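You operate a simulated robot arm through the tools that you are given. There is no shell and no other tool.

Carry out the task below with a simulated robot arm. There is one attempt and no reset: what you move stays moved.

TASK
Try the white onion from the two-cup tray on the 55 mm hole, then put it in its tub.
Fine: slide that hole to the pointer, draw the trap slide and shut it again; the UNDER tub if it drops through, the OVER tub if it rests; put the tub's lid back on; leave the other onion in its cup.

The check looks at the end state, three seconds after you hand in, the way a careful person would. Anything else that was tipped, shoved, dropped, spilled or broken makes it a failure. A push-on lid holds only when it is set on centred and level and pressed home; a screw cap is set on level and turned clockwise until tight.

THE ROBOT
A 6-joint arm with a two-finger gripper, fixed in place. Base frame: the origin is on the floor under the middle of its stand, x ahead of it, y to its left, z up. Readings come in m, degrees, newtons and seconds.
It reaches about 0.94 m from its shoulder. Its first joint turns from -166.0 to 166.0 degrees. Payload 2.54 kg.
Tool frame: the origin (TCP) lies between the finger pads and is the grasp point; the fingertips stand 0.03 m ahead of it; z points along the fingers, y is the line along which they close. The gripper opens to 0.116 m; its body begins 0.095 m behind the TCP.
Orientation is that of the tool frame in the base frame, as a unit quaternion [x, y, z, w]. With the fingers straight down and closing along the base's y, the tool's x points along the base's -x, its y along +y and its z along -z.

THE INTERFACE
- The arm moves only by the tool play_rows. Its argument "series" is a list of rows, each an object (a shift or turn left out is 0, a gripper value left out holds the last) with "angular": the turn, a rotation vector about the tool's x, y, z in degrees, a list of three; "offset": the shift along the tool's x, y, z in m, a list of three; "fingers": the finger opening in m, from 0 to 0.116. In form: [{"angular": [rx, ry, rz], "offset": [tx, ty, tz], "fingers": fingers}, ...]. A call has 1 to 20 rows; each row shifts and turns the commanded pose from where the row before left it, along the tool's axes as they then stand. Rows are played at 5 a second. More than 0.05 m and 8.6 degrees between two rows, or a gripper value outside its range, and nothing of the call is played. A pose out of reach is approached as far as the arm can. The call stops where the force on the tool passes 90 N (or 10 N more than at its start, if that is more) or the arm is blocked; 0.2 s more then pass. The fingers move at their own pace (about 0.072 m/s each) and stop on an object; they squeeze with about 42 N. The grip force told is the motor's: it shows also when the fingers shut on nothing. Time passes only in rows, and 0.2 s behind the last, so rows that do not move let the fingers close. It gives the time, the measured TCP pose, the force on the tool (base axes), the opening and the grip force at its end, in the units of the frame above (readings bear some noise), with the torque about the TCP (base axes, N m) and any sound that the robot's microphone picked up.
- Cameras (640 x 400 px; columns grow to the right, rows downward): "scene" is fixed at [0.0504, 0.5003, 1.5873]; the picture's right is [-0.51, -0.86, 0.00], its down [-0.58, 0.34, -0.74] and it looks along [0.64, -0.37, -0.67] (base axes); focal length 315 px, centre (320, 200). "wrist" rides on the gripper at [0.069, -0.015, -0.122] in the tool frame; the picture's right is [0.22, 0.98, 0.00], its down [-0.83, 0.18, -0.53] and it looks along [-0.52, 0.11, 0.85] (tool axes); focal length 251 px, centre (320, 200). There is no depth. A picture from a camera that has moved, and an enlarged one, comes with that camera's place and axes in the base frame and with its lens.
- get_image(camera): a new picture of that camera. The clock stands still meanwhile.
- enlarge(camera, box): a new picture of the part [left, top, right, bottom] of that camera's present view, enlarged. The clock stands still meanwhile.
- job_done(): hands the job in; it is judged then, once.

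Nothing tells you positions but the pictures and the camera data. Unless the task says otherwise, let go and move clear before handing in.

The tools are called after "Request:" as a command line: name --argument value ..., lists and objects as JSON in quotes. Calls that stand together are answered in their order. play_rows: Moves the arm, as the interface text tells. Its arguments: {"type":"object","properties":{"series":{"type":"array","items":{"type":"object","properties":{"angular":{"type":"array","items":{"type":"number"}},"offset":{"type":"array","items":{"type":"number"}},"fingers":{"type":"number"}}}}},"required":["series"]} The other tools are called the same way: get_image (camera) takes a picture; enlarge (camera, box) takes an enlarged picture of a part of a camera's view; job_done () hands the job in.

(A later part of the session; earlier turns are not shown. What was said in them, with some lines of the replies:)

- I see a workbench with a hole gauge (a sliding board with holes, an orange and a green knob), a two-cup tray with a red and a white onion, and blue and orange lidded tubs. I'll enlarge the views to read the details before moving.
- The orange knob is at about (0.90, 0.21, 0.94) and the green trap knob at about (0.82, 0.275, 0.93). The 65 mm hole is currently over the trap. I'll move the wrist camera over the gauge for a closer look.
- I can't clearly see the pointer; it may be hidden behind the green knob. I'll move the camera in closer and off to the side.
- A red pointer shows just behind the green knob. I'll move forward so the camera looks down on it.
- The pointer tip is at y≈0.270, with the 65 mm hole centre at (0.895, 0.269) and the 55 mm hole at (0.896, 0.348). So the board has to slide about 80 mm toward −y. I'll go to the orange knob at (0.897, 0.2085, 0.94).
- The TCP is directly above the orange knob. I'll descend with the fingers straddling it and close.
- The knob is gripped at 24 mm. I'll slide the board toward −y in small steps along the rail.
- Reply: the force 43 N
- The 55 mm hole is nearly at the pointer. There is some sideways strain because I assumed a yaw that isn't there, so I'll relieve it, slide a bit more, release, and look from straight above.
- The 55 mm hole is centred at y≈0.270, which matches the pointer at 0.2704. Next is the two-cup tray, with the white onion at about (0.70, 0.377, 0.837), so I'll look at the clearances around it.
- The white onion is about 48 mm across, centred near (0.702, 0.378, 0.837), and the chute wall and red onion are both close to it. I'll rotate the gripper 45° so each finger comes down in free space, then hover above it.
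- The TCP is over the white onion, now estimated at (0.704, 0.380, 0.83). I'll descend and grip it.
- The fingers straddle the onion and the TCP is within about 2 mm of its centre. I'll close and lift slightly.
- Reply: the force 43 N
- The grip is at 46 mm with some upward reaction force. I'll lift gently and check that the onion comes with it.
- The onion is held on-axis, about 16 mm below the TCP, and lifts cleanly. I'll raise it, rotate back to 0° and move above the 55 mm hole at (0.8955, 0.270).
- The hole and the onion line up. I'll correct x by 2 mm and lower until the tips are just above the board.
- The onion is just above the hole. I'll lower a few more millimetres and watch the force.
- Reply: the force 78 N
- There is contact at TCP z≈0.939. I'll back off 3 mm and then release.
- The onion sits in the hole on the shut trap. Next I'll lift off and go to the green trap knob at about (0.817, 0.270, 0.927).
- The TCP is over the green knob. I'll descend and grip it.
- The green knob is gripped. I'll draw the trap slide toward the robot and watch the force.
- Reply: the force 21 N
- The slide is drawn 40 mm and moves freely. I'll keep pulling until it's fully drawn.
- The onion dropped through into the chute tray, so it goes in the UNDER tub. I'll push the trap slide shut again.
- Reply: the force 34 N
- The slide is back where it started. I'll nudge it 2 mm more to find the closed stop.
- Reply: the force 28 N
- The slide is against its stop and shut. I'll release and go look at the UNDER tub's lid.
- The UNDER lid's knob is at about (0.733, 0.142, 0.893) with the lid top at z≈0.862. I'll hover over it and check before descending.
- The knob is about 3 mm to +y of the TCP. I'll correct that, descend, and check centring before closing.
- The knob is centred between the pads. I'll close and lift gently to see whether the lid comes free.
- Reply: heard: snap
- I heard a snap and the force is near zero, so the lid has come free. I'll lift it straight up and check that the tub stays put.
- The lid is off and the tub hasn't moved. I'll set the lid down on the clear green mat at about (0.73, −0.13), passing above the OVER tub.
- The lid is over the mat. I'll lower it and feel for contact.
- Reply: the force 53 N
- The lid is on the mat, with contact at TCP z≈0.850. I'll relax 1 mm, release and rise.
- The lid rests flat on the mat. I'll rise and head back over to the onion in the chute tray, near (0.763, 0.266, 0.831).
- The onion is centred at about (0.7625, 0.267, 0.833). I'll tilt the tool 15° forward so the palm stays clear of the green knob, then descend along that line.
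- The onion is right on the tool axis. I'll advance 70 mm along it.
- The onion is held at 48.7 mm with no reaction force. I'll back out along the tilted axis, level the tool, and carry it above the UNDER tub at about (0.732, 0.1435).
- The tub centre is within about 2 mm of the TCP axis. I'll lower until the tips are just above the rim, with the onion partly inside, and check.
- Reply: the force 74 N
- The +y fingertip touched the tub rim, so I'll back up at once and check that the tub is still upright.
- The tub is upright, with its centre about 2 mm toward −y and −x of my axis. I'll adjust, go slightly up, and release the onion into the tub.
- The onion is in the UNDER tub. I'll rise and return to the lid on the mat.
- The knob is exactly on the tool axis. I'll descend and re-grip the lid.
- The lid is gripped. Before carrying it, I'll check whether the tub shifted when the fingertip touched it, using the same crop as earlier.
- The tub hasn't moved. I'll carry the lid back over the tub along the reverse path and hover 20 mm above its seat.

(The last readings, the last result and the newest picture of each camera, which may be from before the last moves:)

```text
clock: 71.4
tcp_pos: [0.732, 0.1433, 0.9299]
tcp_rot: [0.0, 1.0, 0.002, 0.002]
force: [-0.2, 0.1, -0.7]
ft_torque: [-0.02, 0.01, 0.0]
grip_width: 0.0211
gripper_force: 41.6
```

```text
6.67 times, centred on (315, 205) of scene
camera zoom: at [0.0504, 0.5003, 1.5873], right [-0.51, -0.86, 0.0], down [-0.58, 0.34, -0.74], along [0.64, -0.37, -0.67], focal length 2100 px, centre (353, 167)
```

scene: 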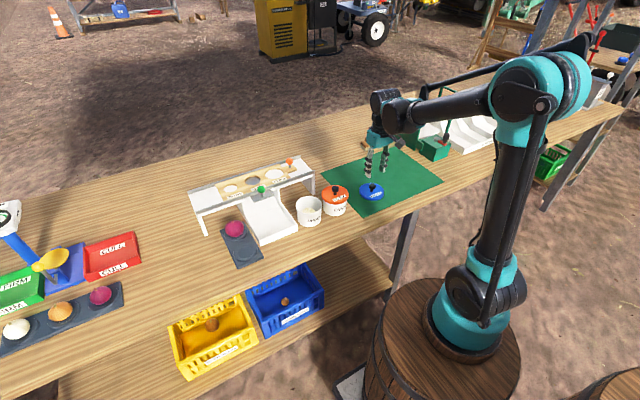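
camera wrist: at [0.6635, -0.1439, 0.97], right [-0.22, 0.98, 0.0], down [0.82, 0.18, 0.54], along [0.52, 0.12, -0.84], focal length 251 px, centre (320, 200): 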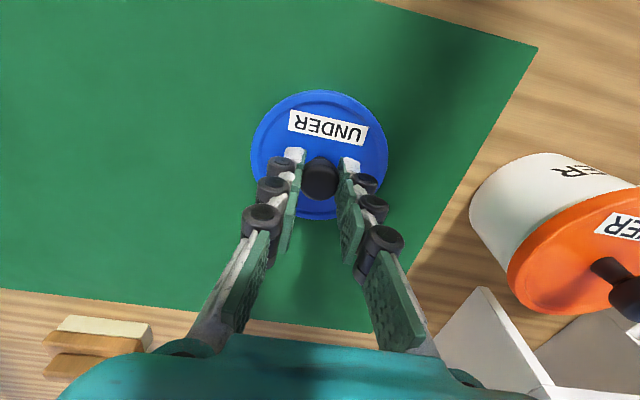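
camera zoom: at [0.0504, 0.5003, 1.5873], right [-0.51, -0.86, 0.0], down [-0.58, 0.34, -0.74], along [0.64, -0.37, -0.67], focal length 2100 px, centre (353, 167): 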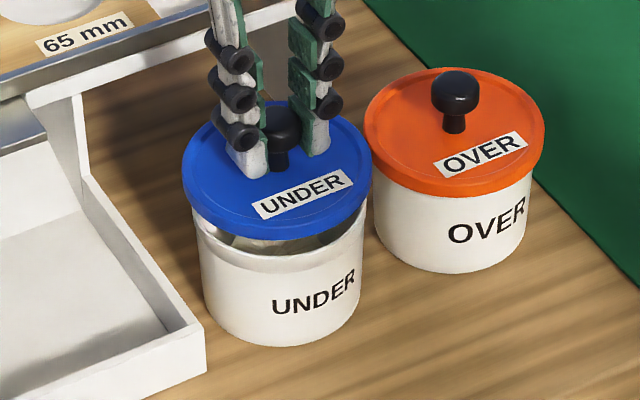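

The lid's position matches the originally seated one to within about 1 mm, and it looks level. I'll lower slowly and watch the force.

Request:
play_rows --series '[{"offset": [0, 0, 0.008]}, {"offset": [0, 0, 0.004]}, {}]'

```text
clock: 72.2
tcp_pos: [0.7314, 0.1438, 0.9161]
tcp_rot: [-0.001, 1.0, 0.003, 0.001]
force: [0.4, -0.1, -0.9]
ft_torque: [0.02, 0.0, -0.04]
grip_width: 0.021
gripper_force: 41.9
```

Request:
play_rows --series '[{"offset": [0, 0, 0.002]}, {"offset": [0, 0, 0.002]}, {}]'

Request:
enlarge --camera "scene" --box '[285, 175, 345, 235]'

```text
clock: 73.0
tcp_pos: [0.7326, 0.144, 0.9122]
tcp_rot: [0.0, 1.0, 0.002, 0.001]
force: [0.3, 0.2, -0.9]
ft_torque: [-0.01, -0.02, 0.0]
grip_width: 0.021
gripper_force: 41.8
```

```text
6.67 times, centred on (315, 205) of scene
camera zoom: at [0.0504, 0.5003, 1.5873], right [-0.51, -0.86, 0.0], down [-0.58, 0.34, -0.74], along [0.64, -0.37, -0.67], focal length 2100 px, centre (353, 167)
```

zoom: 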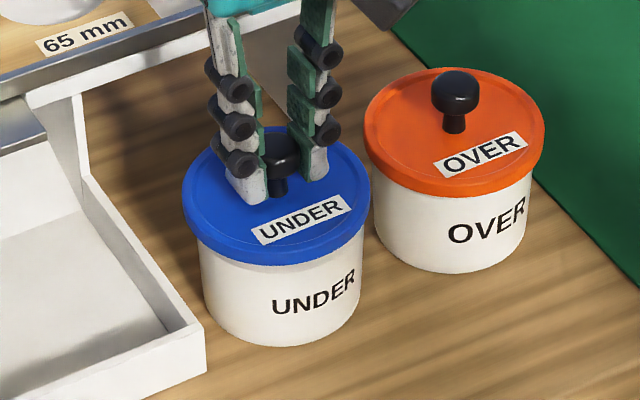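

Request:
play_rows --series '[{"offset": [0, 0, 0.002]}, {}]'

Request:
play_rows --series '[{"offset": [0, 0, 0.0015]}, {}]'

```text
clock: 73.6
tcp_pos: [0.7322, 0.143, 0.9099]
tcp_rot: [0.0, 1.0, 0.002, 0.001]
force: [0.5, -0.3, -0.2]
ft_torque: [0.04, 0.02, 0.01]
grip_width: 0.0208
gripper_force: 42.1
```

```text
clock: 74.2
tcp_pos: [0.7337, 0.1439, 0.9077]
tcp_rot: [0.0, 1.0, 0.003, 0.0]
force: [0.2, -0.5, -0.2]
ft_torque: [-0.01, -0.01, -0.02]
grip_width: 0.0209
gripper_force: 42.0
```

Request:
play_rows --series '[{"offset": [0, 0, 0.0015]}, {}]'

Request:
play_rows --series '[{"offset": [0, 0, 0.001]}, {}]'

```text
clock: 74.8
tcp_pos: [0.7331, 0.1442, 0.9062]
tcp_rot: [0.0, 1.0, 0.003, 0.001]
force: [-0.8, -0.3, -0.1]
ft_torque: [-0.02, -0.03, 0.0]
grip_width: 0.021
gripper_force: 42.4
```

```text
clock: 75.4
tcp_pos: [0.733, 0.1415, 0.9064]
tcp_rot: [0.0, 1.0, 0.001, 0.001]
force: [-2.0, -17.4, 10.1]
ft_torque: [-0.35, 0.04, -0.05]
grip_width: 0.0206
gripper_force: 41.7
heard: snap
```

There was a snap, so the lid has seated, with a slight sideways pull toward −y. I'll relieve that and press straight down to be sure it's home.

Request:
play_rows --series '[{"offset": [0, -0.001, 0]}, {}]'

Request:
play_rows --series '[{"offset": [0, 0, 0.001]}, {}]'

Request:
enlarge --camera "scene" --box '[285, 175, 345, 235]'

```text
clock: 76.0
tcp_pos: [0.7318, 0.1424, 0.906]
tcp_rot: [0.0, 1.0, 0.002, 0.001]
force: [-0.2, -14.4, 15.1]
ft_torque: [-0.27, -0.02, -0.02]
grip_width: 0.021
gripper_force: 42.1
```

```text
clock: 76.6
tcp_pos: [0.7331, 0.1426, 0.9069]
tcp_rot: [0.0, 1.0, 0.002, 0.002]
force: [11.7, -13.3, 50.8]
ft_torque: [-0.31, -0.35, -0.03]
grip_width: 0.0211
gripper_force: 41.9
```

```text
6.67 times, centred on (315, 205) of scene
camera zoom: at [0.0504, 0.5003, 1.5873], right [-0.51, -0.86, 0.0], down [-0.58, 0.34, -0.74], along [0.64, -0.37, -0.67], focal length 2100 px, centre (353, 167)
```

zoom: 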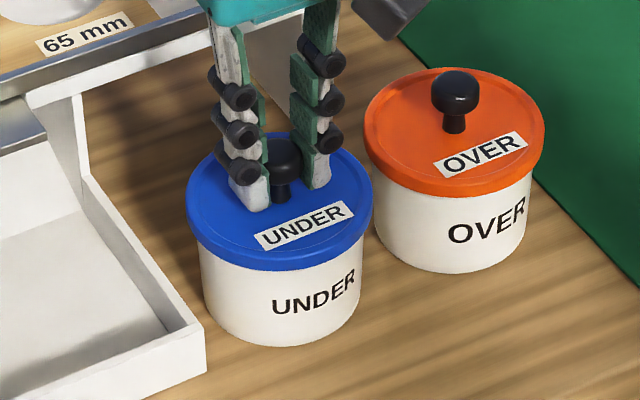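

With 51 N of press there was no further travel, so the lid is home and level. I'll ease the press, open the fingers and check for any change.

Request:
play_rows --series '[{"offset": [0, -0.0008, -0.0007]}, {}]'

Request:
play_rows --series '[{"fingers": 0.05}, {"fingers": 0.05}, {}, {}]'

Request:
enlarge --camera "scene" --box '[285, 175, 345, 235]'

Request:
get_image --camera "wrist"

```text
clock: 77.2
tcp_pos: [0.7329, 0.1416, 0.9056]
tcp_rot: [-0.001, 1.0, 0.001, 0.001]
force: [17.0, -4.5, 39.8]
ft_torque: [-0.06, -0.46, 0.01]
grip_width: 0.0209
gripper_force: 42.2
```

```text
clock: 78.2
tcp_pos: [0.7323, 0.1427, 0.9044]
tcp_rot: [0.001, 1.0, 0.002, 0.001]
force: [-0.3, 0.3, 0.5]
ft_torque: [0.0, 0.02, 0.04]
grip_width: 0.0499
gripper_force: 0.0
```

```text
6.67 times, centred on (315, 205) of scene
camera zoom: at [0.0504, 0.5003, 1.5873], right [-0.51, -0.86, 0.0], down [-0.58, 0.34, -0.74], along [0.64, -0.37, -0.67], focal length 2100 px, centre (353, 167)
```

zoom: 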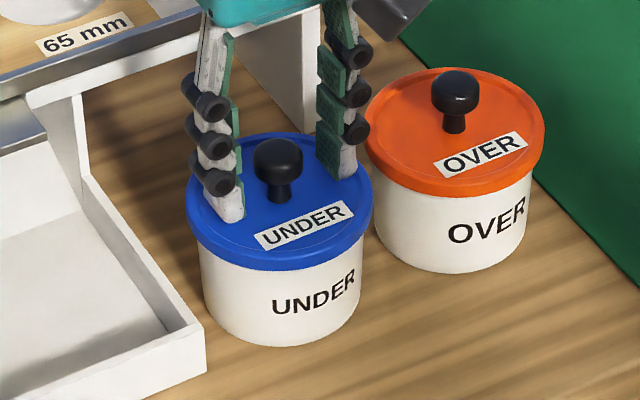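

```text
taken
camera wrist: at [0.663, 0.1265, 1.0264], right [-0.22, 0.98, 0.0], down [0.82, 0.18, 0.54], along [0.52, 0.12, -0.84], focal length 251 px, centre (320, 200)
```

wrist: 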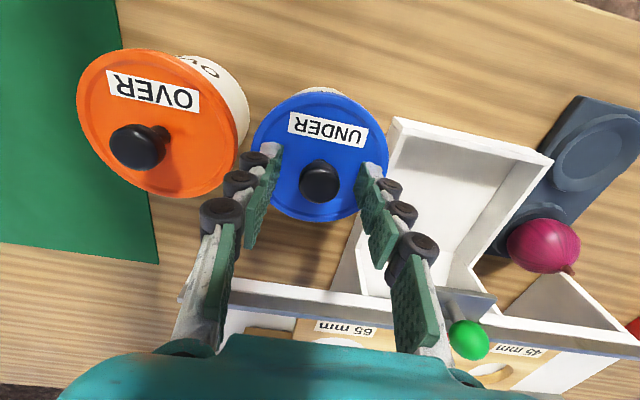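

The lid is seated level and I heard no new snap on release. I'll rise clear and check everything.

Request:
play_rows --series '[{"offset": [0, 0, -0.02]}, {"offset": [0, 0, -0.03]}, {"offset": [0, 0, -0.04]}, {"offset": [0, 0, -0.04]}, {"offset": [0.04, -0.01, -0.02]}, {"offset": [0.04, -0.01, -0.02]}, {"offset": [0.04, 0, -0.02]}, {}, {}]'

Request:
get_image --camera "scene"

Request:
enlarge --camera "scene" --box '[240, 145, 360, 245]'

Request:
enlarge --camera "scene" --box '[185, 150, 305, 250]'

Request:
get_image --camera "wrist"

```text
clock: 80.2
tcp_pos: [0.6126, 0.1211, 1.0948]
tcp_rot: [0.0, 1.0, 0.002, 0.0]
force: [0.5, 0.0, 0.9]
ft_torque: [0.01, 0.01, -0.01]
grip_width: 0.05
gripper_force: 0.1
```

```text
taken
```

scene: 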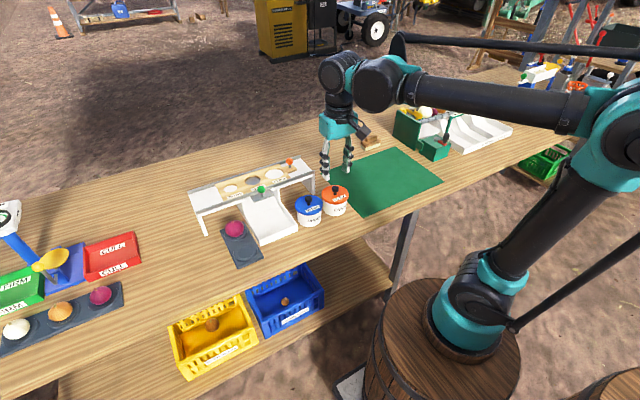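

```text
4.00 times, centred on (300, 195) of scene
camera zoom: at [0.0504, 0.5003, 1.5873], right [-0.51, -0.86, 0.0], down [-0.58, 0.34, -0.74], along [0.64, -0.37, -0.67], focal length 1260 px, centre (400, 220)
```

zoom: 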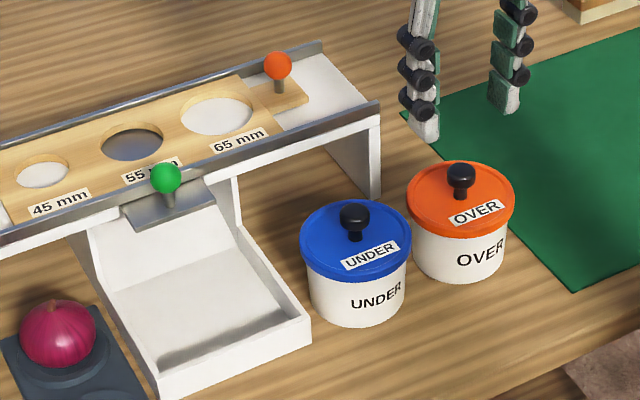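

```text
4.00 times, centred on (245, 200) of scene
camera zoom: at [0.0504, 0.5003, 1.5873], right [-0.51, -0.86, 0.0], down [-0.58, 0.34, -0.74], along [0.64, -0.37, -0.67], focal length 1260 px, centre (620, 200)
```

zoom: 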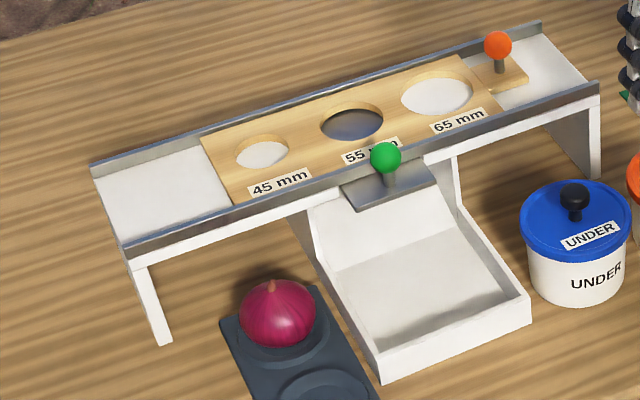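

```text
taken
camera wrist: at [0.5427, 0.1053, 1.2164], right [-0.22, 0.98, 0.0], down [0.82, 0.18, 0.54], along [0.52, 0.12, -0.84], focal length 251 px, centre (320, 200)
```

wrist: 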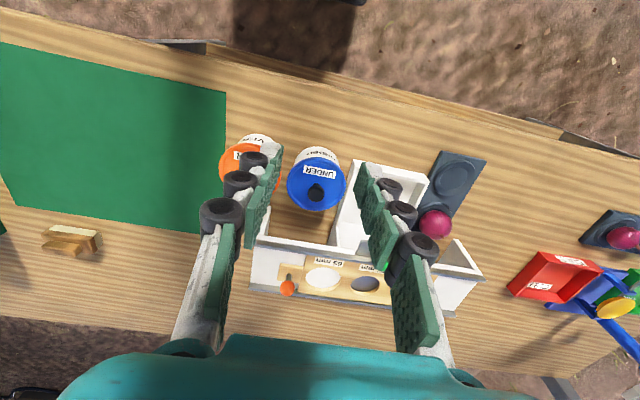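

The white onion dropped through the 55 mm hole and is now in the UNDER tub. Its lid is back in the same image position as at the start, after an audible snap and a 50 N press. The 55 mm hole is at the pointer, the trap slide is shut, the red onion is still in its cup, and the gripper is clear, so I'm handing in.

Request:
job_done

```text
The job is handed in.
```

I tried the white onion on the 55 mm hole and it dropped through, so it is now in the UNDER tub with the lid back on. I've handed the job in, but I haven't seen the result of the check.

- **Hole:** I slid the 55 mm hole to the pointer; in the pictures it lines up to within about 1 mm.
- **Trap slide:** I drew it about 70 mm, saw the onion drop into the chute tray, then pushed it back until it met its stop.
- **Lid:** It snapped on, and a 50 N press moved it no further. In the pictures it sits where it did at the start.
- **Everything else:** The red onion is still in its cup, and the gripper is open and clear.

While I was lowering the onion, a fingertip pressed on the UNDER tub's rim with about 73 N. The pictures before and after show that the tub did not move or tip. The onion fell about 5 cm into the tub, because the fingers were too wide to go in with it.
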